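You operate a simulated robot arm through the tools that you are given. There is no shell and no other tool. Be economical: measure what you need, move in short steps, check, and stop when the job is done.

You run a simulated robot arm. Do the job below in one go: nothing can be reset, and whatever is moved stays where it is left.

JOB
Take the capped bracket off the pine rail and shut it in the bracket drawer.
Fine: close the cradle clamp before you lift it, open the clamp after; the rail stays at its stop. The clamp closes at five newtons. Where these are worked on the way, their far stop is far enough and under half their travel is too little: bracket drawer, cradle clamp.

The check looks at the end state, three seconds after you hand in, the way a careful person would. Anything else that was tipped, shoved, dropped, spilled or broken makes it a failure.

ROBOT AND FRAMES
A 7-joint arm with a three-finger gripper, fixed in place. Base frame: the origin is at the foot of the arm, x ahead of it, y to its left, z up. Readings come in cm, rad, newtons and seconds.
Its first joint turns from -2.897 to 2.897 rad. Payload 2.69 kg.
Tool frame: the origin (TCP) lies between the finger pads and is the grasp point; the fingertips stand 3 cm ahead of it; z points along the fingers, y is the line along which they close. Largest opening 12.8 cm; the body of the gripper starts 11.7 cm behind the TCP.
Orientation is that of the tool frame in the base frame, as a unit quaternion [w, x, y, z]. With the fingers straight down and closing along the base's y, the tool's x points along the base's -x, its y along +y and its z along -z.

CONTROLS
- The arm moves only by the tool servo_tool. Its argument "motion" is a list of rows, each a list of 7 numbers: the turn, a rotation vector about the tool's x, y, z in rad, then the shift along the tool's x, y, z in mm, then the closure, from 0 (fully open) to 1 (shut). In form: [[rx, ry, rz, x, y, z, claw], ...]. A call has 1 to 12 rows; each row shifts and turns the commanded pose from where the row before left it, along the tool's axes as they then stand. A row lasts 0.2 s, in which the tool goes at most 5 cm and 0.15 rad; a call with a longer step from one row to the next is refused whole, and so is a gripper value outside its range. A pose out of reach is approached as far as the arm can. The call stops where the force on the tool passes 60 N (or 10 N more than at its start, if that is more) or the arm is blocked; 0.2 s more then pass. The fingers move at their own pace and stop on an object; they squeeze with about 22 N. The grip force told is the motor's: it shows also when the fingers shut on nothing. Time passes only in rows, and 0.2 s behind the last, so rows that do not move let the fingers close. The reply holds the time, the measured pose of the TCP, the force on the tool along the base axes, the opening and the grip force, in the units named above and with some noise, with the torque about the TCP (base axes, N m) and any sound that the robot's microphone picked up.
- Cameras (640 x 400 px; columns grow to the right, rows downward): "scene" is fixed at [21.95, 49.93, 140.95]; the picture's right is [-0.39, -0.92, 0.00], its down [-0.55, 0.23, -0.80] and it looks along [0.74, -0.32, -0.60] (base axes); focal length 309 px, centre (320, 200). "wrist" rides on the gripper at [5.8, 5.4, -13.1] in the tool frame; the picture's right is [-0.68, 0.74, 0.00], its down [-0.62, -0.57, -0.55] and it looks along [-0.40, -0.37, 0.84] (tool axes); focal length 234 px, centre (320, 200). There is no depth. A picture from a camera that has moved, and an enlarged one, comes with that camera's place and axes in the base frame and with its lens.
- get_image(camera): a new picture of that camera. It takes no simulated time.
- raise_lower(by): slides the trunk up (or, below 0, down) by that many cm; the arm rides with it, the base frame stays. It gives what a move gives, with no picture.
- zoom(camera, box): a new picture of the part [left, top, right, bottom] of that camera's present view, enlarged. It takes no simulated time.
- finish_job(): hands the job in; it is judged then, once.

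Go step by step. Nothing tells you positions but the pictures and the camera data: compare them with the known pose of the tool, close in by small moves and look again before you grip or let go. The budget is 120 turns and 64 pictures, counting those below and the enlarged ones. Unless the task says otherwise, let go and move clear before handing in, and close with one line.

The tools are called after "Request:" by a JSON object that holds its "fn" and its "kwargs". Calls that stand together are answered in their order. servo_tool: Moves the arm, as the interface text tells. Its arguments: {"type":"object","properties":{"motion":{"type":"array","items":{"type":"array","items":{"type":"number"}}}},"required":["motion"]} The other tools are called the same way: raise_lower (by) slides the trunk up or down; get_image (camera) takes a picture; zoom (camera, box) takes an enlarged picture of a part of a camera's view; finish_job () hands the job in.

At the start:

```text
clock: 0.0
position: [61.71, 32.64, 122.39]
tcp_rot: [-0.001, 0.0, 1.0, 0.0]
wrist_force: [0.3, 0.5, 0.2]
torque: [0.02, 0.04, 0.0]
finger_gap: 12.82
grasp_force: 0.0
trunk travel left (down, up): [-15.0, 20.0]
```

scene: 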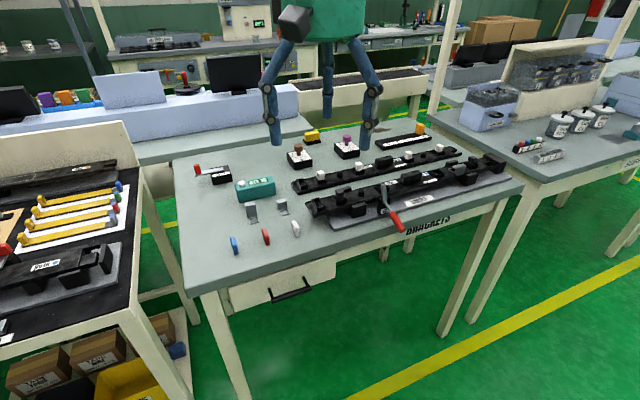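
wrist: 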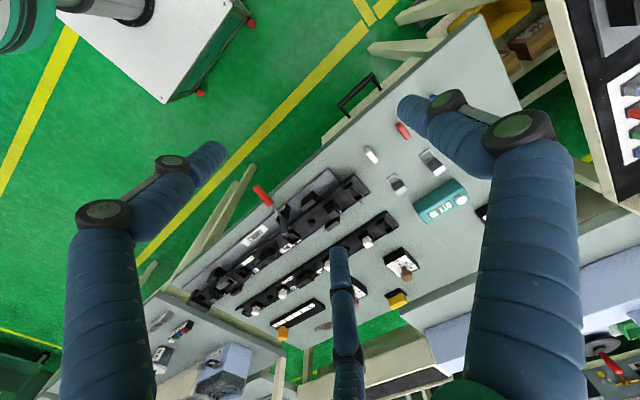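

I see a workbench with two dark rails carrying brackets, a red-handled lever (maybe the clamp) and a drawer underneath. I'll zoom in on the bench to tell things apart.

Request:
{"fn": "zoom", "kwargs": {"camera": "scene", "box": [280, 110, 530, 266]}}

Request:
{"fn": "zoom", "kwargs": {"camera": "scene", "box": [170, 120, 350, 310]}}

Request:
{"fn": "zoom", "kwargs": {"camera": "scene", "box": [0, 150, 150, 345]}}

```text
2.56 times, centred on (405, 188) of scene
camera zoom: at [21.95, 49.93, 140.95], right [-0.39, -0.92, 0.0], down [-0.55, 0.23, -0.8], along [0.74, -0.32, -0.6], focal length 792 px, centre (102, 231)
```

zoom: 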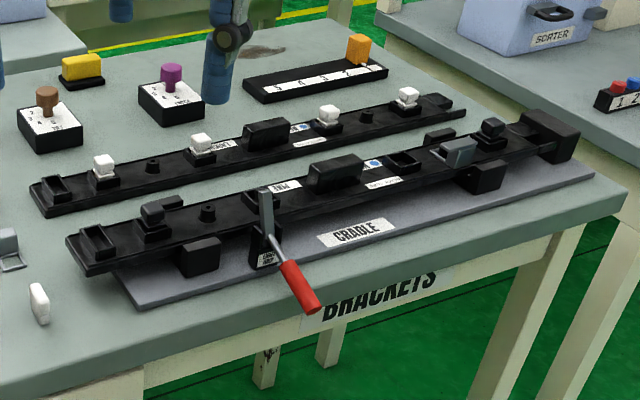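

```text
2.11 times, centred on (260, 215) of scene
camera zoom: at [21.95, 49.93, 140.95], right [-0.39, -0.92, 0.0], down [-0.55, 0.23, -0.8], along [0.74, -0.32, -0.6], focal length 651 px, centre (446, 168)
```

zoom: 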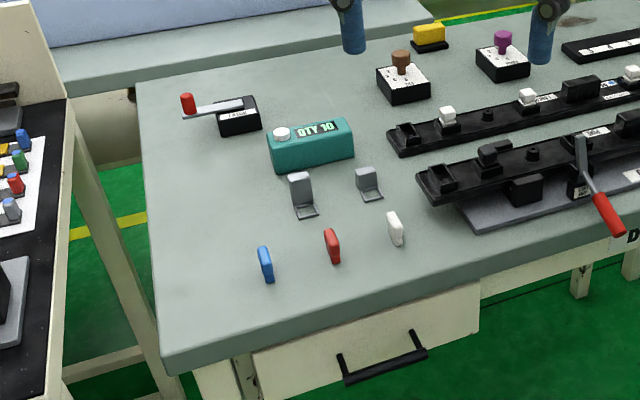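

```text
2.05 times, centred on (75, 248) of scene
camera zoom: at [21.95, 49.93, 140.95], right [-0.39, -0.92, 0.0], down [-0.55, 0.23, -0.8], along [0.74, -0.32, -0.6], focal length 635 px, centre (823, 103)
```

zoom: 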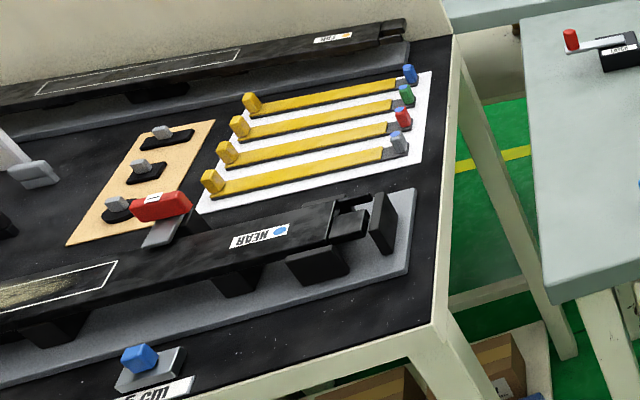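

The pine rail appears to be the one sitting in the cradle with the red-handled clamp. Before going in, I'll close the fingers halfway to see how the gripper moves, then look with both cameras.

Request:
{"fn": "servo_tool", "kwargs": {"motion": [[0, 0, 0, 0, 0, 0, 0.8], [0, 0, 0, 0, 0, 0, 0.8], [0, 0, 0, 0, 0, 0, 0.8]]}}

Request:
{"fn": "get_image", "kwargs": {"camera": "wrist"}}

Request:
{"fn": "zoom", "kwargs": {"camera": "scene", "box": [220, 0, 420, 160]}}

```text
clock: 0.8
position: [61.77, 32.53, 122.4]
tcp_rot: [-0.001, 0.0, 1.0, 0.0]
wrist_force: [0.1, -0.3, -0.1]
torque: [-0.01, -0.02, 0.02]
finger_gap: 2.56
grasp_force: 0.1
trunk travel left (down, up): [-15.0, 20.0]
```

```text
58 pictures are left
camera wrist: at [55.83, 37.92, 135.38], right [0.68, 0.74, 0.0], down [0.62, -0.57, 0.55], along [0.4, -0.37, -0.84], focal length 234 px, centre (320, 200)
```

wrist: 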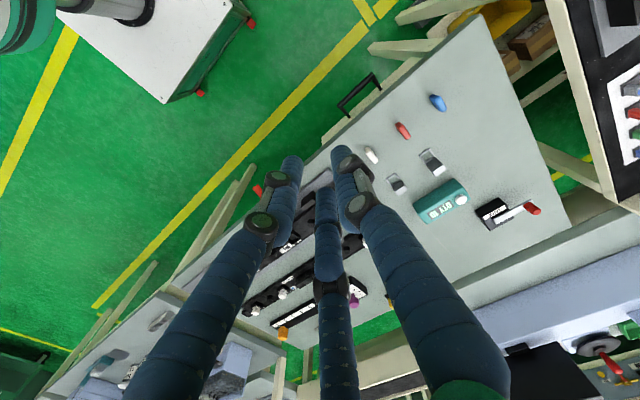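

```text
2.50 times, centred on (320, 80) of scene
camera zoom: at [21.95, 49.93, 140.95], right [-0.39, -0.92, 0.0], down [-0.55, 0.23, -0.8], along [0.74, -0.32, -0.6], focal length 774 px, centre (320, 500)
```

zoom: 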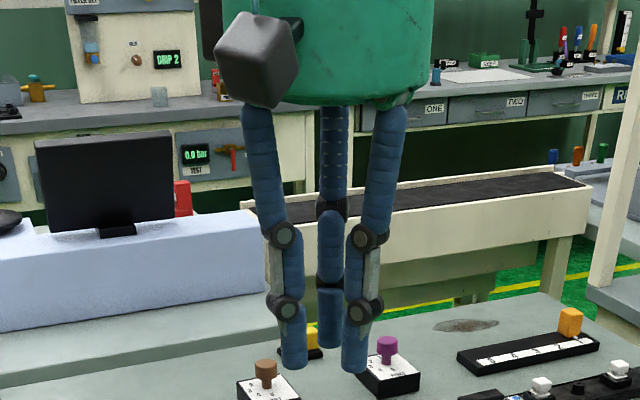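

The gripper works as expected: two fingers close along y, with a third finger visible on the far side. By triangulation the pine rail lies along y at x≈80, z≈90. I'll move over it for a closer look.

Request:
{"fn": "servo_tool", "kwargs": {"motion": [[0, 0, 0, -5, -40, 0, 0], [0, 0, 0, -5, -40, 0, 0], [0, 0, 0, -5, -40, 0, 0], [0, 0, 0, -5, -40, 0, 0], [0, 0, 0, -5, -40, 0, 0], [0, 0, 0, -5, -40, 0, 0], [0, 0, 0, 0, 0, 0, 0]]}}

Request:
{"fn": "zoom", "kwargs": {"camera": "wrist", "box": [160, 60, 480, 260]}}

Request:
{"fn": "get_image", "kwargs": {"camera": "scene"}}

```text
clock: 2.4
position: [64.83, 8.59, 122.23]
tcp_rot: [0.0, 0.0, 1.0, 0.0]
wrist_force: [1.3, -0.1, -0.9]
torque: [0.03, -0.01, -0.03]
finger_gap: 12.8
grasp_force: 0.0
trunk travel left (down, up): [-15.0, 20.0]
```

```text
2.00 times, centred on (320, 160) of wrist
camera zoom: at [58.98, 13.89, 135.35], right [0.68, 0.74, 0.0], down [0.62, -0.57, 0.55], along [0.4, -0.37, -0.84], focal length 468 px, centre (320, 280)
```

zoom: 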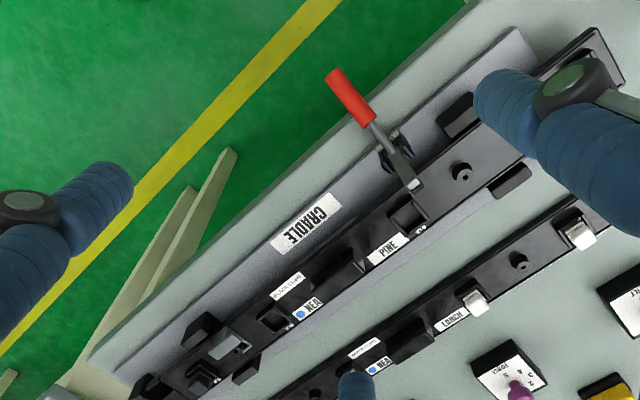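

```text
55 pictures are left
```

scene: 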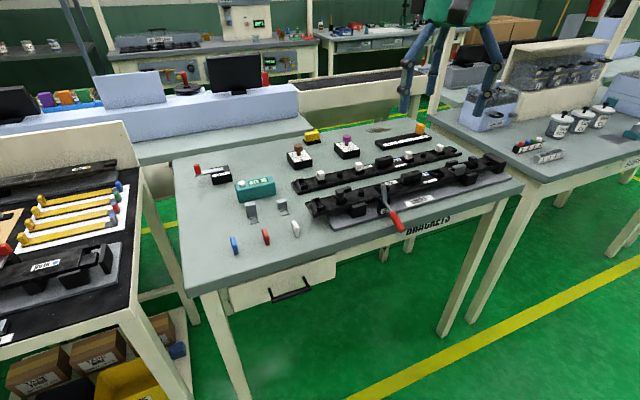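

Pine rail is in the cradle. I'll go further right and lower to see the bracket candidates.

Request:
{"fn": "servo_tool", "kwargs": {"motion": [[0, 0, 0, -5, -30, 20, 0], [0, 0, 0, -5, -30, 20, 0], [0, 0, 0, -5, -30, 20, 0], [0, 0, 0, -5, -30, 20, 0], [0, 0, 0, 0, 0, 0, 0]]}}

Request:
{"fn": "zoom", "kwargs": {"camera": "wrist", "box": [160, 60, 480, 260]}}

Request:
{"fn": "get_image", "kwargs": {"camera": "wrist"}}

Request:
{"fn": "zoom", "kwargs": {"camera": "scene", "box": [390, 130, 530, 218]}}

Request:
{"fn": "zoom", "kwargs": {"camera": "scene", "box": [295, 150, 435, 238]}}

```text
clock: 3.6
position: [66.82, -3.49, 114.45]
tcp_rot: [0.0, -0.001, 1.0, 0.0]
wrist_force: [-0.3, -0.1, 0.3]
torque: [0.03, -0.01, 0.0]
finger_gap: 12.8
grasp_force: 0.1
trunk travel left (down, up): [-15.0, 20.0]
```

```text
2.00 times, centred on (320, 160) of wrist
camera zoom: at [60.95, 1.89, 127.42], right [0.68, 0.74, 0.0], down [0.62, -0.57, 0.55], along [0.4, -0.37, -0.84], focal length 468 px, centre (320, 280)
```

zoom: 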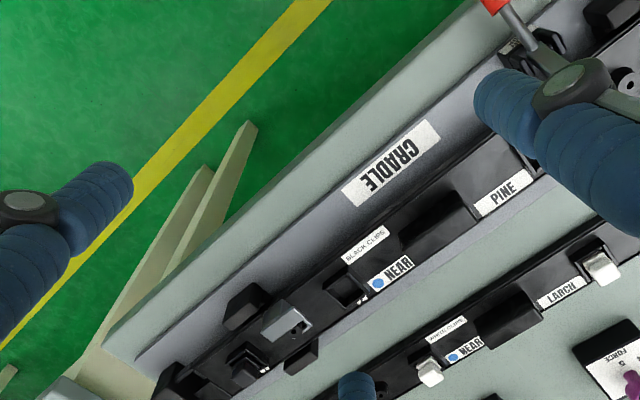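

```text
53 pictures are left
camera wrist: at [60.95, 1.89, 127.42], right [0.68, 0.74, 0.0], down [0.62, -0.57, 0.55], along [0.4, -0.37, -0.84], focal length 234 px, centre (320, 200)
```

wrist: 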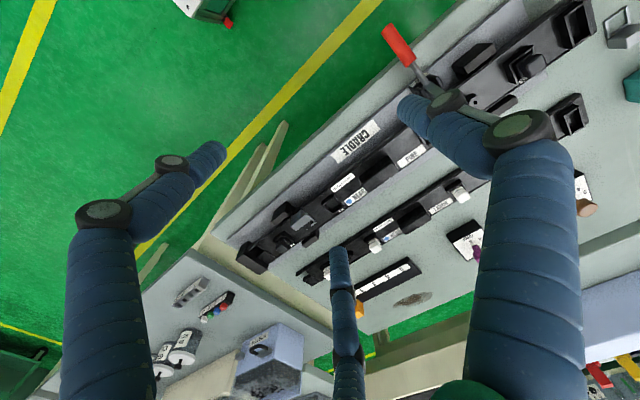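

```text
4.55 times, centred on (460, 174) of scene
camera zoom: at [21.95, 49.93, 140.95], right [-0.39, -0.92, 0.0], down [-0.55, 0.23, -0.8], along [0.74, -0.32, -0.6], focal length 1406 px, centre (-316, 318)
```

zoom: 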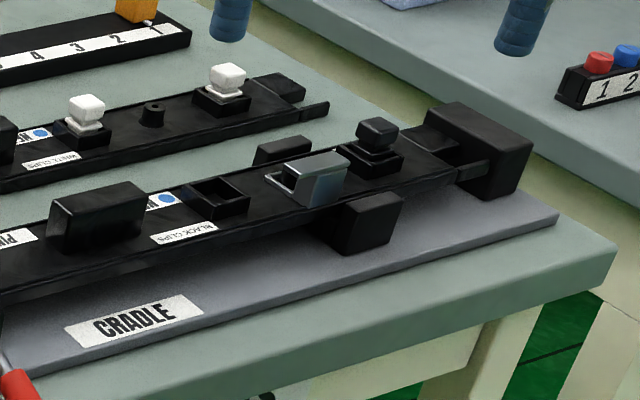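

```text
4.55 times, centred on (365, 194) of scene
camera zoom: at [21.95, 49.93, 140.95], right [-0.39, -0.92, 0.0], down [-0.55, 0.23, -0.8], along [0.74, -0.32, -0.6], focal length 1406 px, centre (116, 227)
```

zoom: 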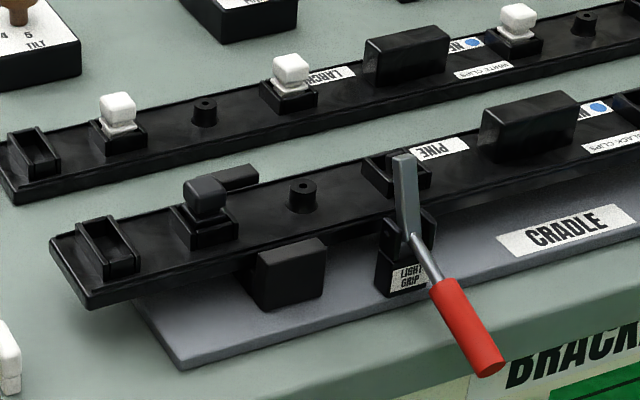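

The grey bracket sits on a post near the right stop of the pine rail; the clamp by y≈10 looks open (blade up, red handle down in front). I'll look at the clamp close-up first.

Request:
{"fn": "servo_tool", "kwargs": {"motion": [[0, 0, 0, 0, 40, 10, 0], [0, 0, 0, 0, 40, 10, 0], [0, 0, 0, 0, 40, 20, 0], [0, 0, 0, 0, 40, 20, 0], [0, 0, 0, 0, 40, 20, 0], [0, 0, 0, 0, 0, 0, 0]]}}

Request:
{"fn": "zoom", "kwargs": {"camera": "wrist", "box": [200, 100, 440, 250]}}

```text
clock: 5.0
position: [66.61, 16.66, 106.23]
tcp_rot: [0.0, 0.0, 1.0, 0.0]
wrist_force: [-0.5, 0.9, -0.2]
torque: [-0.05, 0.03, -0.01]
finger_gap: 12.79
grasp_force: 0.0
trunk travel left (down, up): [-15.0, 20.0]
```

```text
2.67 times, centred on (320, 175) of wrist
camera zoom: at [60.69, 22.1, 119.32], right [0.68, 0.74, 0.0], down [0.62, -0.57, 0.55], along [0.4, -0.37, -0.84], focal length 624 px, centre (320, 267)
```

zoom: 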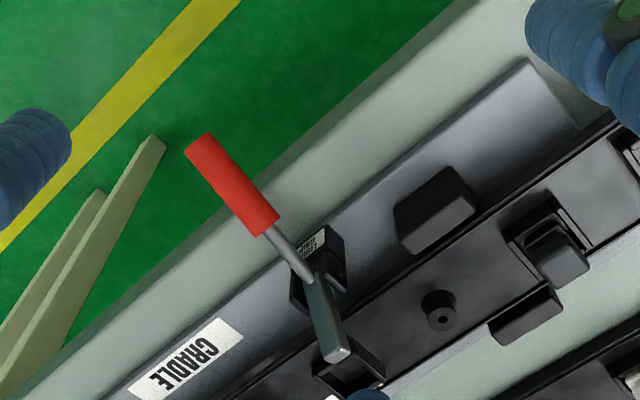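

The clamp is open: pivot ≈(73.5, 9.7, 93), handle end ≈(65, 9.8, 90.3), with the blade pointing up. Next I'll check the "BRACKETS" label and the drawer front.

Request:
{"fn": "zoom", "kwargs": {"camera": "scene", "box": [370, 195, 498, 275]}}

Request:
{"fn": "zoom", "kwargs": {"camera": "scene", "box": [200, 220, 360, 320]}}

```text
5.00 times, centred on (434, 235) of scene
camera zoom: at [21.95, 49.93, 140.95], right [-0.39, -0.92, 0.0], down [-0.55, 0.23, -0.8], along [0.74, -0.32, -0.6], focal length 1547 px, centre (-250, 25)
```

zoom: 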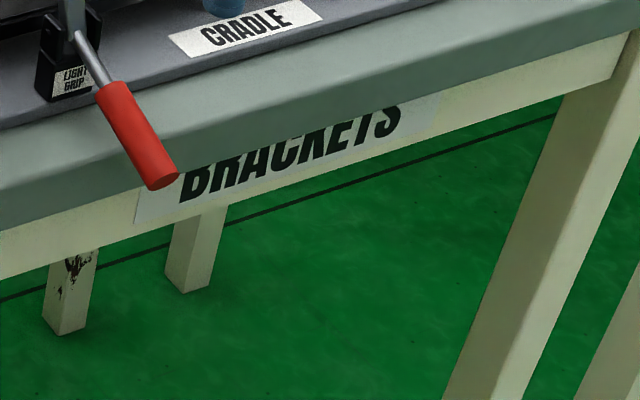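

```text
4.00 times, centred on (280, 270) of scene
camera zoom: at [21.95, 49.93, 140.95], right [-0.39, -0.92, 0.0], down [-0.55, 0.23, -0.8], along [0.74, -0.32, -0.6], focal length 1238 px, centre (480, -80)
```

zoom: 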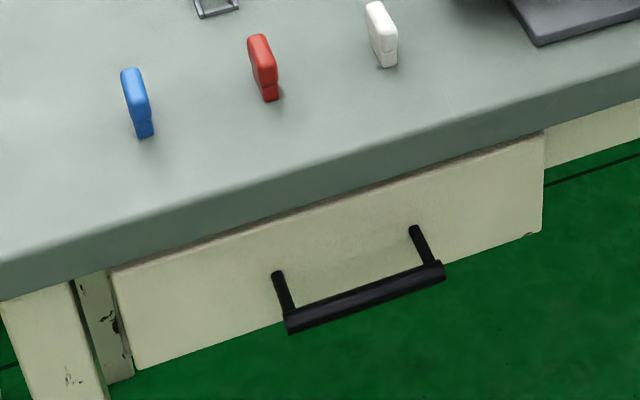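

The only drawer with a handle is at the left front (bar ≈ x 67, y 33–43, z 78), so that's the bracket drawer. I'll line up over the red clamp handle with the fingers straddling it.

Request:
{"fn": "servo_tool", "kwargs": {"motion": [[0, 0, 0, 0, -35, 0, 0], [0, 0, 0, -2, -34, 0, 0], [0, 0, 0, 0, 0, 40, 0.3], [0, 0, 0, 0, 0, 40, 0.5], [0, 0, 0, 0, 0, 10, 0.5], [0, 0, 0, 0, 0, 0, 0.5]]}}

Request:
{"fn": "zoom", "kwargs": {"camera": "wrist", "box": [200, 50, 440, 200]}}

Request:
{"fn": "zoom", "kwargs": {"camera": "scene", "box": [310, 130, 470, 230]}}

```text
clock: 6.4
position: [66.73, 9.79, 97.36]
tcp_rot: [0.0, 0.0, 1.0, 0.0]
wrist_force: [0.4, 0.7, 0.1]
torque: [0.02, 0.01, -0.01]
finger_gap: 6.39
grasp_force: 0.1
trunk travel left (down, up): [-15.0, 20.0]
```

```text
2.67 times, centred on (320, 125) of wrist
camera zoom: at [60.89, 15.15, 110.35], right [0.68, 0.74, 0.0], down [0.62, -0.57, 0.55], along [0.4, -0.37, -0.84], focal length 624 px, centre (320, 400)
```

zoom: 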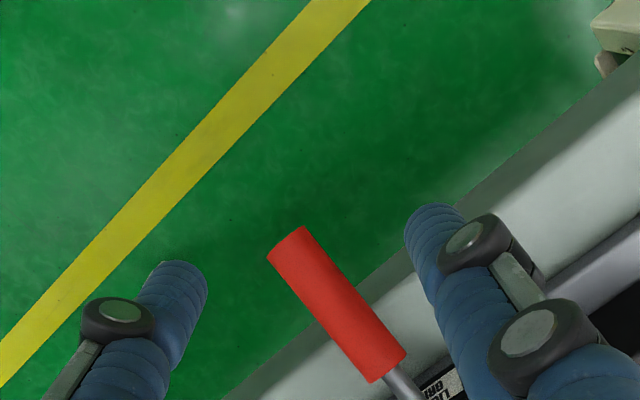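

```text
4.00 times, centred on (390, 180) of scene
camera zoom: at [21.95, 49.93, 140.95], right [-0.39, -0.92, 0.0], down [-0.55, 0.23, -0.8], along [0.74, -0.32, -0.6], focal length 1238 px, centre (40, 280)
```

zoom: 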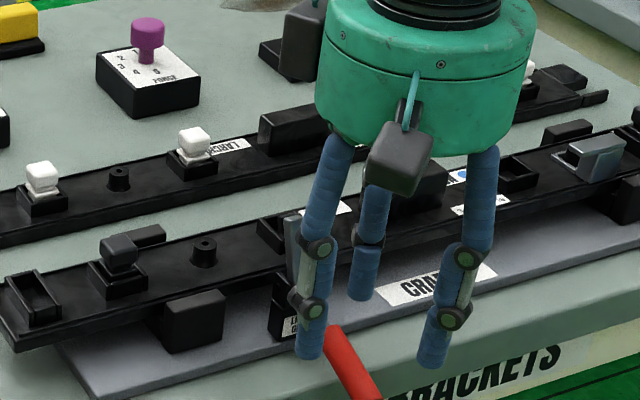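

The handle lies between the fingers as computed (centre ≈(67.6, 9.7, 91.2)). I'll descend 5.5 cm and grip it.

Request:
{"fn": "servo_tool", "kwargs": {"motion": [[0, 0, 0, 0, 0, 28, 0.5], [0, 0, 0, 0, 0, 28, 0.5], [0, 0, 0, 0, 0, 0, 0.5], [0, 0, 0, 0, 0, 0, 0.95], [0, 0, 0, 0, 0, 0, 0.95], [0, 0, 0, 0, 0, 0, 0.95]]}}

Request:
{"fn": "zoom", "kwargs": {"camera": "scene", "box": [310, 130, 470, 230]}}

```text
clock: 7.5
position: [67.02, 9.01, 91.74]
tcp_rot: [0.001, 0.001, 1.0, -0.001]
wrist_force: [-2.2, -39.6, 1.6]
torque: [-0.45, -0.12, 0.18]
finger_gap: 2.75
grasp_force: 15.4
trunk travel left (down, up): [-15.0, 20.0]
stopped in row 5: the force on the tool passed its limit at 63 N (the readings are from after the stop); the commanded pose is now the measured one
```

```text
4.00 times, centred on (390, 180) of scene
camera zoom: at [21.95, 49.93, 140.95], right [-0.39, -0.92, 0.0], down [-0.55, 0.23, -0.8], along [0.74, -0.32, -0.6], focal length 1238 px, centre (40, 280)
```

zoom: 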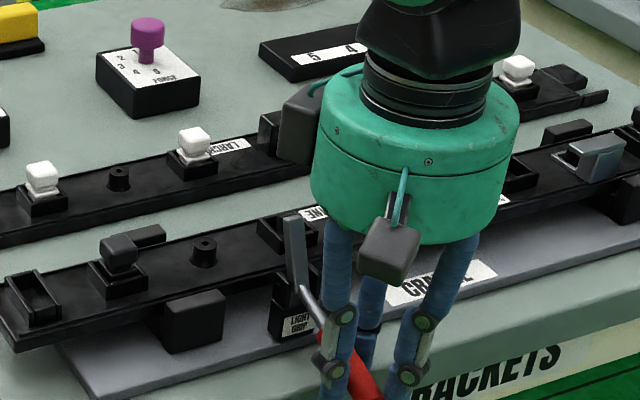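

The fingers met something asymmetrically, with 40 N sideways in y, so I'll back off at once and look straight down between the fingers.

Request:
{"fn": "servo_tool", "kwargs": {"motion": [[0, 0, 0, 0, 0, 0, 0.5], [0, 0, 0, 0, 0, 0, 0.5]]}}

Request:
{"fn": "zoom", "kwargs": {"camera": "wrist", "box": [200, 50, 440, 200]}}

Request:
{"fn": "zoom", "kwargs": {"camera": "scene", "box": [350, 170, 446, 230]}}

```text
clock: 8.1
position: [67.08, 9.38, 91.89]
tcp_rot: [0.003, 0.002, 1.0, -0.001]
wrist_force: [-0.4, -0.6, 0.2]
torque: [0.01, 0.0, 0.01]
finger_gap: 6.41
grasp_force: 0.1
trunk travel left (down, up): [-15.0, 20.0]
```

```text
2.67 times, centred on (320, 125) of wrist
camera zoom: at [61.23, 14.77, 104.83], right [0.68, 0.74, 0.0], down [0.61, -0.57, 0.55], along [0.41, -0.37, -0.83], focal length 624 px, centre (320, 400)
```

zoom: 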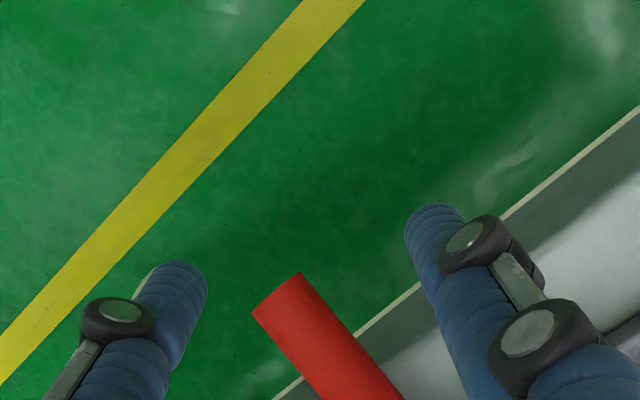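

```text
6.67 times, centred on (398, 200) of scene
camera zoom: at [21.95, 49.93, 140.95], right [-0.39, -0.92, 0.0], down [-0.55, 0.23, -0.8], along [0.74, -0.32, -0.6], focal length 2063 px, centre (-200, 200)
```

zoom: 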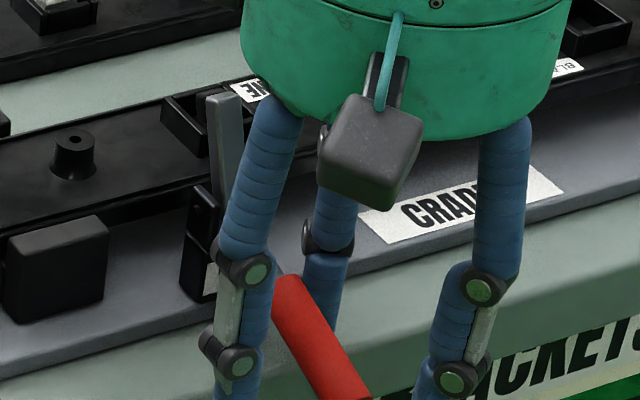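

With the gap stuck at 2.75 and the tool pushed to y≈9.0, the three visible fingers do seem to touch the handle: one from +y, two from −y. I'll shift 4 mm to −y so the grip is balanced, then close gently.

Request:
{"fn": "servo_tool", "kwargs": {"motion": [[0, 0, 0, 0, -4, 0, 0.6], [0, 0, 0, 0, 0, 0, 0.7], [0, 0, 0, 0, 0, 0, 0.75], [0, 0, 0, 0, 0, 0, 0.78], [0, 0, 0, 0, 0, 0, 0.8], [0, 0, 0, 0, 0, 0, 0.82]]}}

Request:
{"fn": "zoom", "kwargs": {"camera": "wrist", "box": [200, 50, 440, 200]}}

```text
clock: 9.5
position: [67.13, 8.96, 91.83]
tcp_rot: [0.002, 0.001, 1.0, 0.0]
wrist_force: [-0.5, 1.3, -0.2]
torque: [-0.05, 0.07, 0.19]
finger_gap: 2.6
grasp_force: 45.0
trunk travel left (down, up): [-15.0, 20.0]
```

```text
2.67 times, centred on (320, 125) of wrist
camera zoom: at [61.2, 14.38, 104.81], right [0.68, 0.74, 0.0], down [0.61, -0.57, 0.55], along [0.41, -0.37, -0.83], focal length 624 px, centre (320, 400)
```

zoom: 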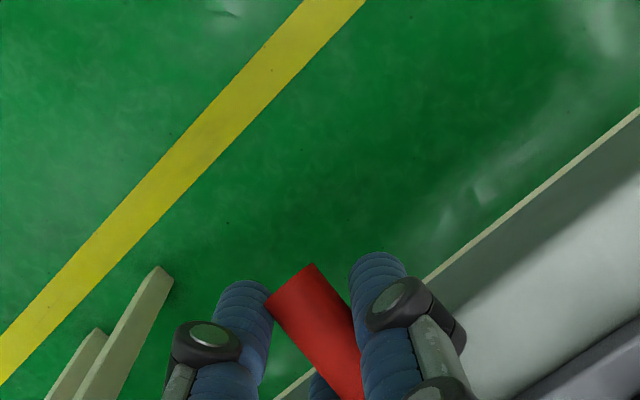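

The handle is now held squarely at 45 N with no net side force. I'll swing it up along its arc about the pivot, tilting the tool at half the rate, starting with the first ~23°.

Request:
{"fn": "servo_tool", "kwargs": {"motion": [[0, 0.066, 0, 1.6, 0, -8.6, 0.85], [0, 0.066, 0, 1.0, 0, -8.8, 0.85], [0, 0.066, 0, 0.5, 0, -8.8, 0.85], [0, 0, 0, 0, 0, 0, 0.85]]}}

Request:
{"fn": "zoom", "kwargs": {"camera": "scene", "box": [310, 130, 470, 230]}}

```text
clock: 10.5
position: [66.9, 9.02, 94.49]
tcp_rot: [-0.098, 0.001, 0.995, -0.001]
wrist_force: [-9.0, 1.1, -17.8]
torque: [-0.05, 1.38, 0.15]
finger_gap: 2.6
grasp_force: 44.8
trunk travel left (down, up): [-15.0, 20.0]
```

```text
4.00 times, centred on (390, 180) of scene
camera zoom: at [21.95, 49.93, 140.95], right [-0.39, -0.92, 0.0], down [-0.55, 0.23, -0.8], along [0.74, -0.32, -0.6], focal length 1238 px, centre (40, 280)
```

zoom: 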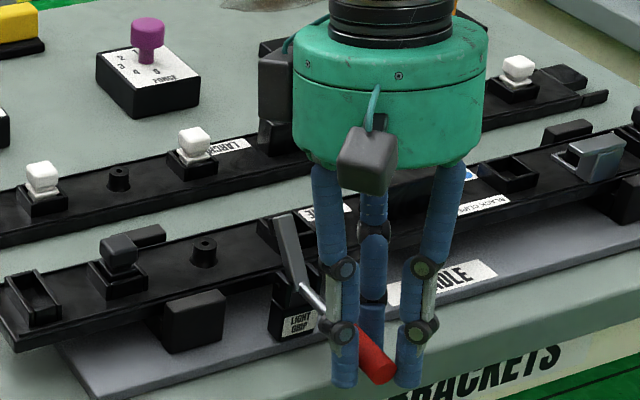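

The blade is swinging down as hoped, but the torque says the tool should tilt more with the handle. I'll add tilt alone and read the forces.

Request:
{"fn": "servo_tool", "kwargs": {"motion": [[0, 0.1, 0, 0, 0, 0, 0.85], [0, 0, 0, 0, 0, 0, 0.85]]}}

```text
clock: 11.1
position: [67.08, 8.94, 94.78]
tcp_rot: [-0.144, 0.001, 0.99, 0.0]
wrist_force: [-9.7, 0.0, 19.4]
torque: [0.17, -1.29, 0.37]
finger_gap: 2.59
grasp_force: 44.6
trunk travel left (down, up): [-15.0, 20.0]
```

Balanced tilt lies between the two, so the grip is stiff. I'll measure the new blade and handle angle from both cameras.

Request:
{"fn": "zoom", "kwargs": {"camera": "scene", "box": [350, 160, 446, 220]}}

Request:
{"fn": "zoom", "kwargs": {"camera": "wrist", "box": [200, 50, 440, 200]}}

```text
6.67 times, centred on (398, 190) of scene
camera zoom: at [21.95, 49.93, 140.95], right [-0.39, -0.92, 0.0], down [-0.55, 0.23, -0.8], along [0.74, -0.32, -0.6], focal length 2063 px, centre (-200, 267)
```

zoom: 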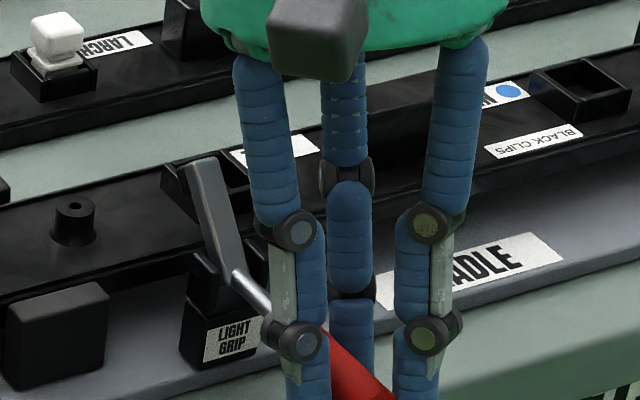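

```text
2.67 times, centred on (320, 125) of wrist
camera zoom: at [65.15, 14.36, 108.86], right [0.65, 0.74, -0.19], down [0.75, -0.57, 0.35], along [0.15, -0.37, -0.92], focal length 624 px, centre (320, 400)
```

zoom: 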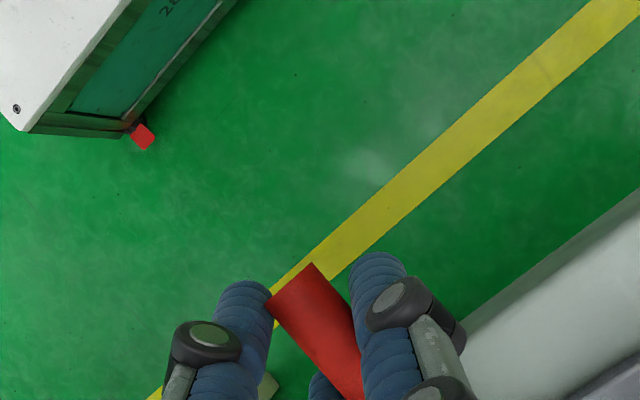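

The handle is held rigidly and the lever has turned about 20°. I'll keep rotating the tool about the pivot in small steps, with a slightly lighter grip.

Request:
{"fn": "servo_tool", "kwargs": {"motion": [[0, 0.07, 0, 1.5, 0, -4, 0.83], [0, 0.1, 0, 1.2, 0, -6.4, 0.83], [0, 0.1, 0, 1.2, 0, -6.4, 0.83], [0, 0, 0, 0, 0, 0, 0.83]]}}

```text
clock: 12.1
position: [67.47, 9.02, 96.19]
tcp_rot: [-0.277, 0.001, 0.961, -0.001]
wrist_force: [38.5, -3.8, -0.3]
torque: [0.19, -1.06, 0.88]
finger_gap: 2.66
grasp_force: 45.2
trunk travel left (down, up): [-15.0, 20.0]
```

Tilt is 32°; there is 38 N pushing the tool +x, so I'll relax that way by 3 mm and check.

Request:
{"fn": "servo_tool", "kwargs": {"motion": [[0, 0, 0, -3, 0, 0, 0.83], [0, 0, 0, 0, 0, 0, 0.83]]}}

Request:
{"fn": "zoom", "kwargs": {"camera": "scene", "box": [350, 150, 446, 210]}}

```text
clock: 12.7
position: [67.43, 8.91, 96.01]
tcp_rot: [-0.279, 0.0, 0.96, 0.0]
wrist_force: [17.3, -4.4, 12.9]
torque: [0.35, -1.33, 1.06]
finger_gap: 2.69
grasp_force: 44.7
trunk travel left (down, up): [-15.0, 20.0]
```

```text
6.67 times, centred on (398, 180) of scene
camera zoom: at [21.95, 49.93, 140.95], right [-0.39, -0.92, 0.0], down [-0.55, 0.23, -0.8], along [0.74, -0.32, -0.6], focal length 2063 px, centre (-200, 333)
```

zoom: 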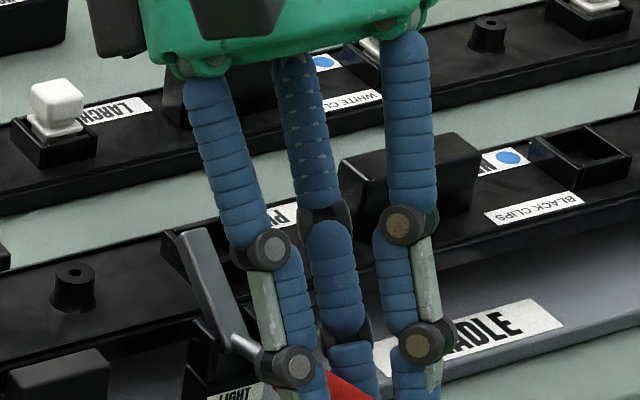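

The blade has turned 32° in step with the tool; the refined pivot is about (74.3, 93.4). I'll continue with the corrected radius.

Request:
{"fn": "servo_tool", "kwargs": {"motion": [[0, 0.1, 0, 1.2, 0, -8.6, 0.83], [0, 0.1, 0, 1.4, 0, -7.2, 0.83], [0, 0.1, 0, 1.4, 0, -7.2, 0.83], [0, 0, 0, 0, 0, 0, 0.83]]}}

Request:
{"fn": "zoom", "kwargs": {"camera": "scene", "box": [310, 110, 470, 210]}}

```text
clock: 13.7
position: [68.49, 8.88, 97.82]
tcp_rot: [-0.42, 0.002, 0.907, 0.0]
wrist_force: [9.4, -6.1, -2.5]
torque: [0.57, -0.35, 1.18]
finger_gap: 2.68
grasp_force: 45.0
trunk travel left (down, up): [-15.0, 20.0]
```

```text
4.00 times, centred on (390, 160) of scene
camera zoom: at [21.95, 49.93, 140.95], right [-0.39, -0.92, 0.0], down [-0.55, 0.23, -0.8], along [0.74, -0.32, -0.6], focal length 1238 px, centre (40, 360)
```

zoom: 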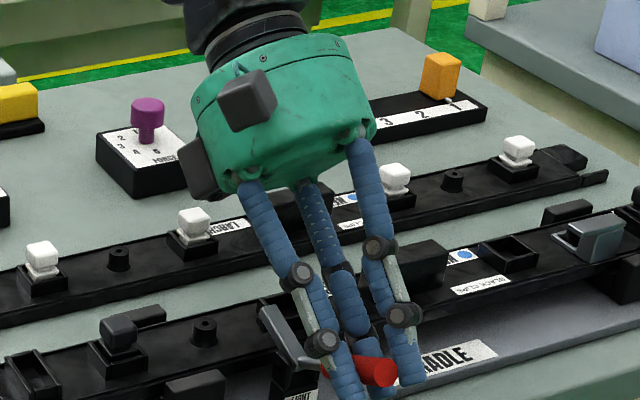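

Forces are low and tilt is 50°. I'll continue another 0.2 rad while watching the clearance behind the hand.

Request:
{"fn": "servo_tool", "kwargs": {"motion": [[0, 0.1, 0, 1.0, 0, -7.0, 0.83], [0, 0.1, 0, 1.2, 0, -7.0, 0.83], [0, 0, 0, 0, 0, 0, 0.83]]}}

Request:
{"fn": "zoom", "kwargs": {"camera": "scene", "box": [310, 110, 470, 210]}}

```text
clock: 14.5
position: [69.74, 8.91, 98.83]
tcp_rot: [-0.508, 0.001, 0.862, 0.0]
wrist_force: [5.6, -6.4, -4.4]
torque: [0.82, -0.02, 1.17]
finger_gap: 2.67
grasp_force: 44.8
trunk travel left (down, up): [-15.0, 20.0]
```

```text
4.00 times, centred on (390, 160) of scene
camera zoom: at [21.95, 49.93, 140.95], right [-0.39, -0.92, 0.0], down [-0.55, 0.23, -0.8], along [0.74, -0.32, -0.6], focal length 1238 px, centre (40, 360)
```

zoom: 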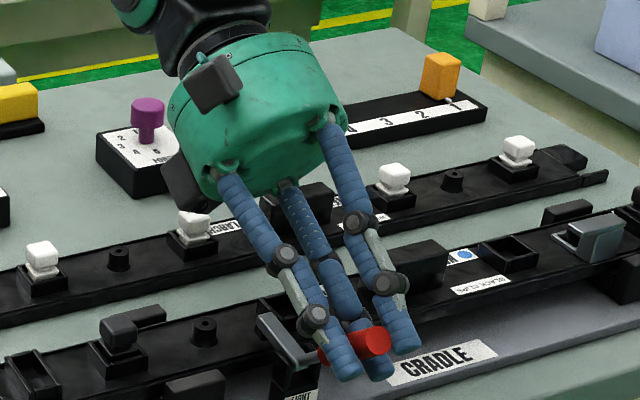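

There's still clearance: the hand is around x 80–92 at z>104. I'll continue in smaller steps to the closing stop.

Request:
{"fn": "servo_tool", "kwargs": {"motion": [[0, 0.08, 0, 1.0, 0, -5.6, 0.83], [0, 0.08, 0, 1.0, 0, -5.6, 0.83], [0, 0, 0, 0, 0, 0, 0.83]]}}

Request:
{"fn": "zoom", "kwargs": {"camera": "scene", "box": [310, 110, 470, 210]}}

```text
clock: 15.3
position: [70.13, 8.74, 99.26]
tcp_rot: [-0.541, 0.002, 0.841, 0.0]
wrist_force: [11.2, -1.3, -4.2]
torque: [0.84, -0.32, 0.82]
finger_gap: 2.66
grasp_force: 45.3
out of reach, approached as far as the arm can: row 2
trunk travel left (down, up): [-15.0, 20.0]
```

```text
4.00 times, centred on (390, 160) of scene
camera zoom: at [21.95, 49.93, 140.95], right [-0.39, -0.92, 0.0], down [-0.55, 0.23, -0.8], along [0.74, -0.32, -0.6], focal length 1238 px, centre (40, 360)
```

zoom: 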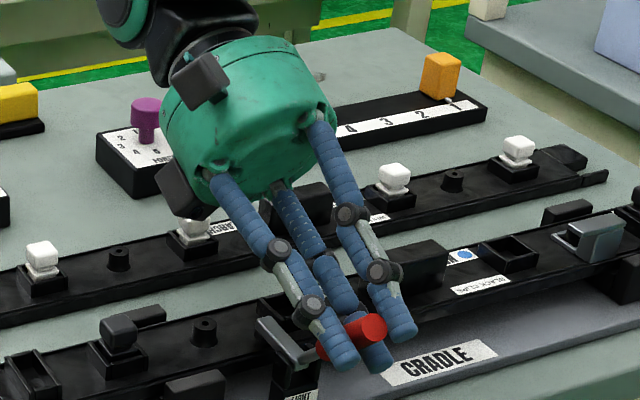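

The arm is at its tilt limit; the blade appears near level. I'll let go, back off along the tool axis, and check how far it closed.

Request:
{"fn": "servo_tool", "kwargs": {"motion": [[0, 0, 0, 0, 0, 0, 0.5], [0, 0, 0, 0, 0, 0, 0.5], [0, -0.05, 0, 0, 0, -30, 0.5], [0, -0.1, 0, 0, 0, -40, 0.5], [0, -0.15, 0, 0, 0, -30, 0.5], [0, -0.15, 0, 0, 0, -20, 0.5], [0, -0.15, 0, 0, 0, -10, 0.5], [0, -0.15, 0, 0, 0, -10, 0.5], [0, 0, 0, 0, 0, 0, 0.5]]}}

Request:
{"fn": "zoom", "kwargs": {"camera": "scene", "box": [350, 160, 446, 220]}}

```text
clock: 17.3
position: [81.67, 9.08, 107.13]
tcp_rot: [-0.195, 0.001, 0.981, 0.0]
wrist_force: [-0.3, 0.1, 0.2]
torque: [-0.02, -0.1, 0.01]
finger_gap: 6.38
grasp_force: 0.0
trunk travel left (down, up): [-15.0, 20.0]
```

```text
6.67 times, centred on (398, 190) of scene
camera zoom: at [21.95, 49.93, 140.95], right [-0.39, -0.92, 0.0], down [-0.55, 0.23, -0.8], along [0.74, -0.32, -0.6], focal length 2063 px, centre (-200, 267)
```

zoom: 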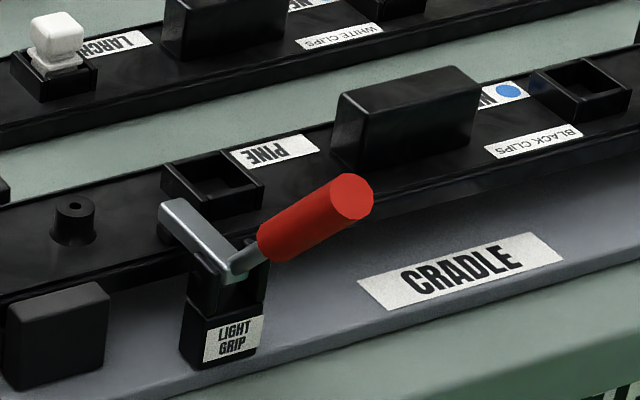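

The clamp lever stays where I left it, nearly level. To seat it on its stop, I'll go round to the front and push the handle gently toward +x with closed fingers.

Request:
{"fn": "servo_tool", "kwargs": {"motion": [[0, -0.13, 0, 0, 0, -20, 0.5], [0, -0.13, 0, 20, 0, -20, 0.7], [0, -0.13, 0, 45, 0, -10, 1], [0, 0, 0, 45, 3, 0, 1], [0, 0, 0, 45, 0, 0, 1], [0, 0, 0, 45, 0, 0, 1], [0, 0, 0, 10, 0, 0, 1], [0, 0, 0, 0, 0, 0, 1]]}}

```text
clock: 19.1
position: [61.87, 9.39, 112.99]
tcp_rot: [-0.002, 0.0, 1.0, -0.001]
wrist_force: [0.1, 0.0, -0.8]
torque: [0.01, 0.01, 0.01]
finger_gap: 0.21
grasp_force: 22.4
trunk travel left (down, up): [-15.0, 20.0]
```

Request:
{"fn": "servo_tool", "kwargs": {"motion": [[0, 0, 0, 0, 0, 45, 1], [0, 0, 0, 0, 0, 45, 1], [0, 0, 0, 0, 0, 25, 1], [0, 0, 0, -15, 0, 0, 1], [0, 0, 0, -10, 0, 0, 1], [0, 0, 0, -8, 0, 0, 1], [0, 0, 0, -5, 0, 0, 1], [0, 0, 0, 0, 0, 0, 1]]}}

Request:
{"fn": "zoom", "kwargs": {"camera": "scene", "box": [350, 160, 446, 220]}}

```text
clock: 20.9
position: [65.74, 9.21, 101.62]
tcp_rot: [-0.002, 0.001, 1.0, 0.0]
wrist_force: [0.0, 0.2, 0.7]
torque: [0.0, 0.04, -0.01]
finger_gap: 0.22
grasp_force: 22.0
trunk travel left (down, up): [-15.0, 20.0]
```

```text
6.67 times, centred on (398, 190) of scene
camera zoom: at [21.95, 49.93, 140.95], right [-0.39, -0.92, 0.0], down [-0.55, 0.23, -0.8], along [0.74, -0.32, -0.6], focal length 2063 px, centre (-200, 267)
```

zoom: 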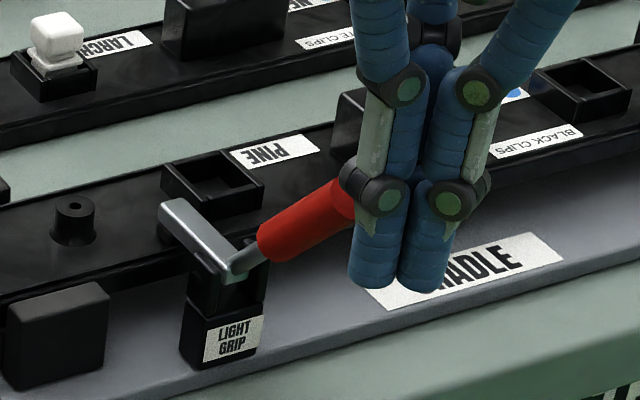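

Just about to touch. I'll press on in 3–4 mm steps and watch the x force.

Request:
{"fn": "servo_tool", "kwargs": {"motion": [[0, 0, 0, -4, 0, 0, 1], [0, 0, 0, -4, 0, 0, 1], [0, 0, 0, -3, 0, 0, 1], [0, 0, 0, -3, 0, 0, 1], [0, 0, 0, 0, 0, 0, 1]]}}

Request:
{"fn": "zoom", "kwargs": {"camera": "scene", "box": [350, 160, 446, 220]}}

```text
clock: 21.8
position: [66.12, 9.06, 101.08]
tcp_rot: [-0.009, 0.001, 1.0, -0.001]
wrist_force: [-16.5, -11.5, 3.9]
torque: [0.16, 0.19, -0.21]
finger_gap: 0.22
grasp_force: 22.2
trunk travel left (down, up): [-15.0, 20.0]
stopped in row 4: the force on the tool passed its limit at 66 N (the readings are from after the stop); the commanded pose is now the measured one
```

```text
6.67 times, centred on (398, 190) of scene
camera zoom: at [21.95, 49.93, 140.95], right [-0.39, -0.92, 0.0], down [-0.55, 0.23, -0.8], along [0.74, -0.32, -0.6], focal length 2063 px, centre (-200, 267)
```

zoom: 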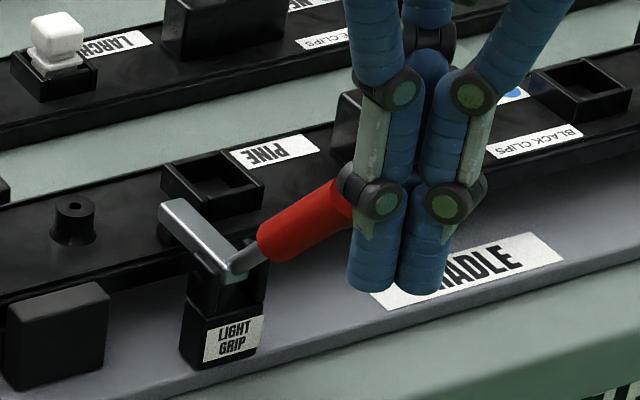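

66 N with no movement: the clamp is on its closed stop. Now I'll back off, move to the front of the drawer and turn the tool to grip the horizontal bar.

Request:
{"fn": "servo_tool", "kwargs": {"motion": [[0, 0, 0, 35, 0, 0, 0.6], [0, 0, 0, 35, 0, 0, 0.6], [0, 0, 0, 25, 40, 0, 0.6], [0, 0, 0, 0, 48, 0, 0.6], [0, 0, 0, 0, 48, 0, 0.6], [0, 0, 0, 0, 48, 0, 0.6], [0, 0, 0, 0, 48, 0, 0.6], [0, 0, 0, 0, 48, 0, 0.6], [0, 0, 0.15, 0, 10, 0, 0.6], [0, 0, 0.15, 0, 0, 0, 0.6], [0, 0, 0.15, 0, 0, 0, 0.6], [0, 0, 0.15, 0, 0, 0, 0.6]]}}

Request:
{"fn": "servo_tool", "kwargs": {"motion": [[0, 0, 0.15, 0, 0, 0, 0.6], [0, 0, 0.15, 0, 0, 0, 0.6], [0, 0, 0.15, 0, 0, 0, 0.6], [0, 0, 0.15, 0, 0, 0, 0.6], [0, 0, 0.15, 0, 0, 0, 0.6], [0, 0, 0.15, 0, 0, 0, 0.6], [0, 0, 0.07, 0, 0, 0, 0.6], [0, 0, 0, 0, 0, 0, 0.6]]}}

Request:
{"fn": "servo_tool", "kwargs": {"motion": [[-0.15, 0, 0, 0, 0, 20, 0.6], [-0.15, 0, 0, 0, 0, 20, 0.6], [-0.15, 0, 0, 0, -20, 20, 0.6], [-0.15, 0, 0, 0, -30, 20, 0.6], [-0.15, 0, 0, 0, -30, 10, 0.6], [-0.035, 0, 0, 0, -30, 0, 0.6], [0, 0, 0, 0, 0, 0, 0.6]]}}

Request:
{"fn": "get_image", "kwargs": {"camera": "wrist"}}

Request:
{"fn": "zoom", "kwargs": {"camera": "scene", "box": [180, 170, 372, 290]}}

```text
clock: 24.4
position: [57.0, 38.34, 101.1]
tcp_rot: [-0.007, 0.298, 0.955, -0.004]
wrist_force: [-0.4, 0.1, -0.2]
torque: [0.01, -0.02, -0.01]
finger_gap: 5.14
grasp_force: 0.0
trunk travel left (down, up): [-15.0, 20.0]
```

```text
clock: 26.2
position: [56.89, 38.28, 101.24]
tcp_rot: [-0.004, 0.708, 0.707, -0.007]
wrist_force: [0.1, 0.2, -0.3]
torque: [0.04, 0.02, -0.02]
finger_gap: 5.1
grasp_force: 0.2
trunk travel left (down, up): [-15.0, 20.0]
```

```text
clock: 27.8
position: [53.72, 37.68, 93.36]
tcp_rot: [0.184, 0.676, 0.689, 0.184]
wrist_force: [-0.6, 0.0, 0.2]
torque: [0.0, 0.04, -0.04]
finger_gap: 5.11
grasp_force: 0.1
out of reach, approached as far as the arm can: row 4, 5, 6
trunk travel left (down, up): [-15.0, 20.0]
```

```text
31 pictures are left
camera wrist: at [51.6, 43.64, 107.33], right [0.65, -0.66, 0.37], down [-0.75, -0.63, 0.2], along [0.11, -0.41, -0.91], focal length 234 px, centre (320, 200)
```

wrist: 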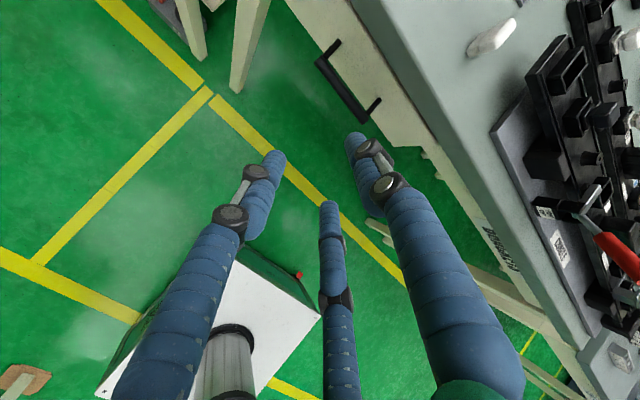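

```text
3.33 times, centred on (276, 230) of scene
camera zoom: at [21.95, 49.93, 140.95], right [-0.39, -0.92, 0.0], down [-0.55, 0.23, -0.8], along [0.74, -0.32, -0.6], focal length 1031 px, centre (467, 100)
```

zoom: 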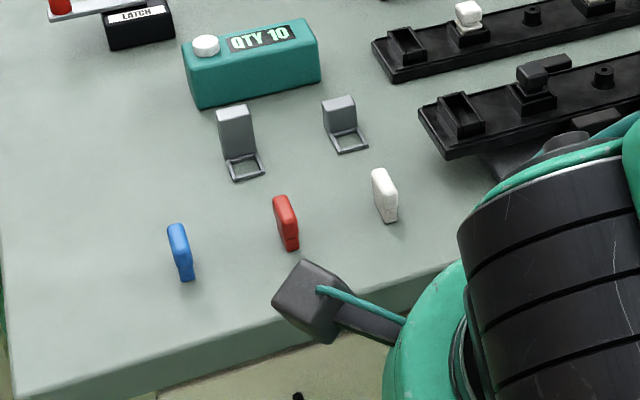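

I notice a "LATCH" lever at the back left, which may or may not matter for the drawer. The arm ran out of tilt at 30°, so I'll lower the trunk to make the forward reach easier.

Request:
{"fn": "raise_lower", "kwargs": {"by": -12}}

Request:
{"fn": "servo_tool", "kwargs": {"motion": [[-0.13, 0, 0, 0, 0, -10, 0.6], [-0.13, 0, 0, 0, 0, -10, 0.6], [0, 0, 0, 0, 0, 0, 0.6]]}}

Request:
{"fn": "get_image", "kwargs": {"camera": "wrist"}}

```text
clock: 29.3
position: [53.7, 37.76, 81.55]
tcp_rot: [0.185, 0.676, 0.689, 0.183]
wrist_force: [0.2, 0.3, 1.2]
torque: [0.0, 0.02, 0.0]
finger_gap: 5.13
grasp_force: 0.1
trunk travel left (down, up): [-3.0, 32.0]
```

```text
clock: 30.1
position: [55.9, 37.06, 86.11]
tcp_rot: [0.21, 0.661, 0.689, 0.209]
wrist_force: [-0.4, -0.3, 1.0]
torque: [0.04, 0.02, 0.01]
finger_gap: 5.13
grasp_force: 0.1
out of reach, approached as far as the arm can: row 1, 2
trunk travel left (down, up): [-3.0, 32.0]
```

```text
29 pictures are left
camera wrist: at [52.51, 42.94, 99.7], right [0.63, -0.65, 0.42], down [-0.75, -0.64, 0.14], along [0.18, -0.41, -0.89], focal length 234 px, centre (320, 200)
```

wrist: 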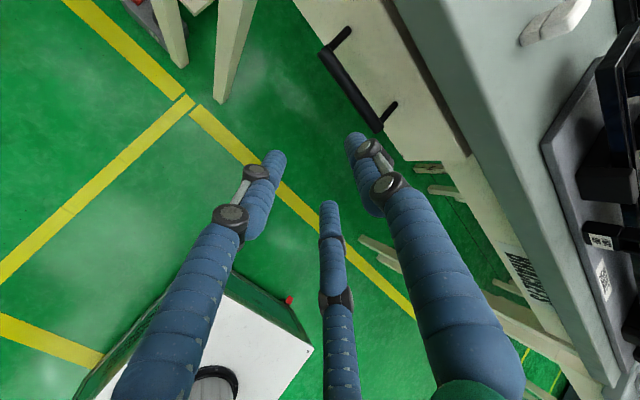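

The tilt limit is about 35°, which is enough: at 30° the upper finger can pass behind the bar (bar at x 67.25, z 78.2, drawer face x≈71). I'll move to a pre-grip point.

Request:
{"fn": "servo_tool", "kwargs": {"motion": [[0.04, 0, 0, 5, 25, 16, 0.6], [0.04, 0, 0, 4, 26, 16, 0.65], [0, 0, 0, 0, 0, 0, 0.68]]}}

Request:
{"fn": "zoom", "kwargs": {"camera": "wrist", "box": [240, 40, 480, 190]}}

```text
clock: 30.9
position: [61.87, 38.27, 85.91]
tcp_rot: [0.182, 0.668, 0.698, 0.181]
wrist_force: [-0.8, 0.1, 0.2]
torque: [0.01, -0.04, 0.01]
finger_gap: 4.1
grasp_force: 0.0
trunk travel left (down, up): [-3.0, 32.0]
```

```text
2.67 times, centred on (360, 115) of wrist
camera zoom: at [59.77, 44.19, 99.79], right [0.67, -0.65, 0.37], down [-0.74, -0.64, 0.2], along [0.11, -0.41, -0.9], focal length 624 px, centre (213, 427)
```

zoom: 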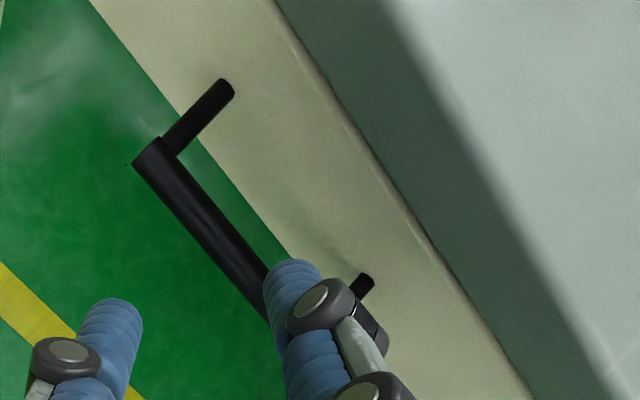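

Alignment looks right. I'll slide in along the tool axis in short steps.

Request:
{"fn": "servo_tool", "kwargs": {"motion": [[0, 0, 0, 0, 0, 25, 0.68], [0, 0, 0, 0, 1, 25, 0.68], [0, 0, 0, 0, 1, 20, 0.68], [0, 0, 0, 0, 0, 8, 0.68], [0, 0, 0, 0, 0, 0, 0.68]]}}

Request:
{"fn": "zoom", "kwargs": {"camera": "wrist", "box": [240, 40, 480, 190]}}

```text
clock: 32.1
position: [65.9, 38.33, 79.5]
tcp_rot: [0.183, 0.67, 0.697, 0.181]
wrist_force: [0.2, -0.6, 0.7]
torque: [0.0, 0.0, 0.0]
finger_gap: 4.11
grasp_force: 0.1
trunk travel left (down, up): [-3.0, 32.0]
```

```text
2.67 times, centred on (360, 115) of wrist
camera zoom: at [63.76, 44.34, 93.31], right [0.66, -0.65, 0.37], down [-0.74, -0.64, 0.2], along [0.11, -0.41, -0.9], focal length 624 px, centre (213, 427)
```

zoom: 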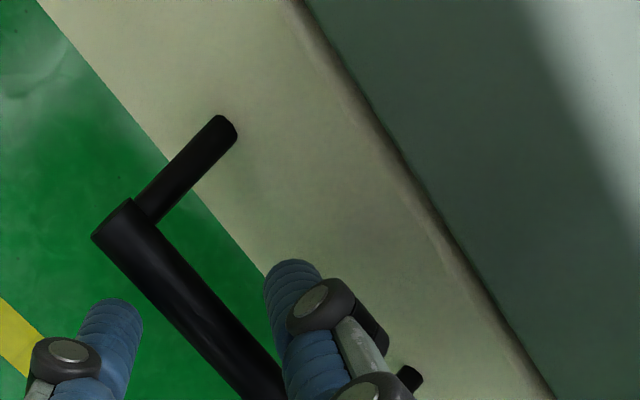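

The bar is between the fingers. I'll close gently.

Request:
{"fn": "servo_tool", "kwargs": {"motion": [[0, 0, 0, 0, 0, 0, 0.73], [0, 0, 0, 0, 0, 0, 0.77], [0, 0, 0, 0, 0, 0, 0.8], [0, 0, 0, 0, 0, 0, 0.83], [0, 0, 0, 0, 0, 0, 0.83]]}}

```text
clock: 33.3
position: [65.98, 38.27, 79.51]
tcp_rot: [0.183, 0.669, 0.697, 0.181]
wrist_force: [0.3, 0.4, 2.6]
torque: [0.36, -0.05, -0.63]
finger_gap: 2.32
grasp_force: 45.0
trunk travel left (down, up): [-3.0, 32.0]
```

Gripped squarely. I'll pull straight toward −x 5 cm to test the drawer.

Request:
{"fn": "servo_tool", "kwargs": {"motion": [[0, 0, 0, 0, -8.7, -4.9, 0.85], [0, 0, 0, 0, -13, -7.4, 0.85], [0, 0, 0, 0, -17.4, -9.9, 0.85], [0, 0, 0, 0, 0, 0, 0.85]]}}

```text
clock: 34.3
position: [61.3, 38.34, 79.56]
tcp_rot: [0.182, 0.667, 0.698, 0.184]
wrist_force: [-0.5, 30.8, 13.6]
torque: [1.11, -0.25, -0.38]
finger_gap: 2.33
grasp_force: 45.0
trunk travel left (down, up): [-3.0, 32.0]
```

It slides freely. There's a sideways load, so I'll ease it and keep pulling.

Request:
{"fn": "servo_tool", "kwargs": {"motion": [[0, 0, 0, 2, -17, -10.5, 0.85], [0, 0, 0, 0, -17.4, -9.9, 0.85], [0, 0, 0, 0, -17.4, -9.9, 0.85], [0, 0, 0, 0, 0, 0, 0.85]]}}

```text
clock: 35.3
position: [55.46, 38.31, 79.41]
tcp_rot: [0.184, 0.668, 0.697, 0.184]
wrist_force: [-0.9, 43.4, 19.5]
torque: [1.3, -0.28, -0.33]
finger_gap: 2.3
grasp_force: 45.5
trunk travel left (down, up): [-3.0, 32.0]
```

The side load comes from a 2° yaw in my tool axes, so I'll compensate and continue.

Request:
{"fn": "servo_tool", "kwargs": {"motion": [[0, 0, 0, 3.5, 0.5, -0.9, 0.85], [0, 0, 0, 0.7, -17.4, -9.9, 0.85], [0, 0, 0, 0.7, -17.4, -9.9, 0.85], [0, 0, 0, 0.7, -17.4, -9.9, 0.85], [0, 0, 0, 0, 0, 0, 0.85]]}}

Request:
{"fn": "get_image", "kwargs": {"camera": "scene"}}

```text
clock: 36.2
position: [50.98, 38.41, 79.48]
tcp_rot: [0.175, 0.667, 0.703, 0.172]
wrist_force: [-0.3, 21.9, -23.2]
torque: [2.04, 0.33, -0.1]
finger_gap: 2.33
grasp_force: 45.3
out of reach, approached as far as the arm can: row 3, 4
trunk travel left (down, up): [-3.0, 32.0]
stopped in row 4: the force on the tool passed its limit at 73 N (the readings are from after the stop); the commanded pose is now the measured one
```

```text
26 pictures are left
```

scene: 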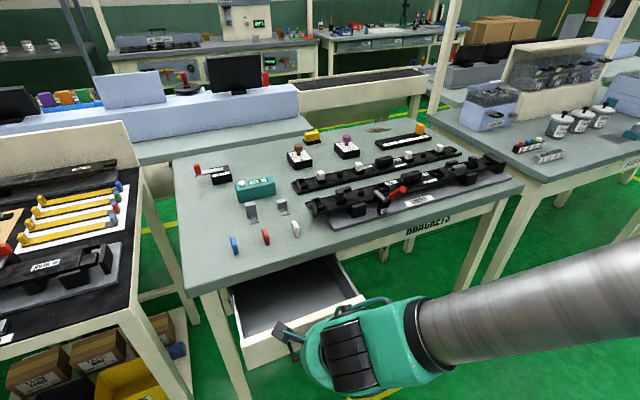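

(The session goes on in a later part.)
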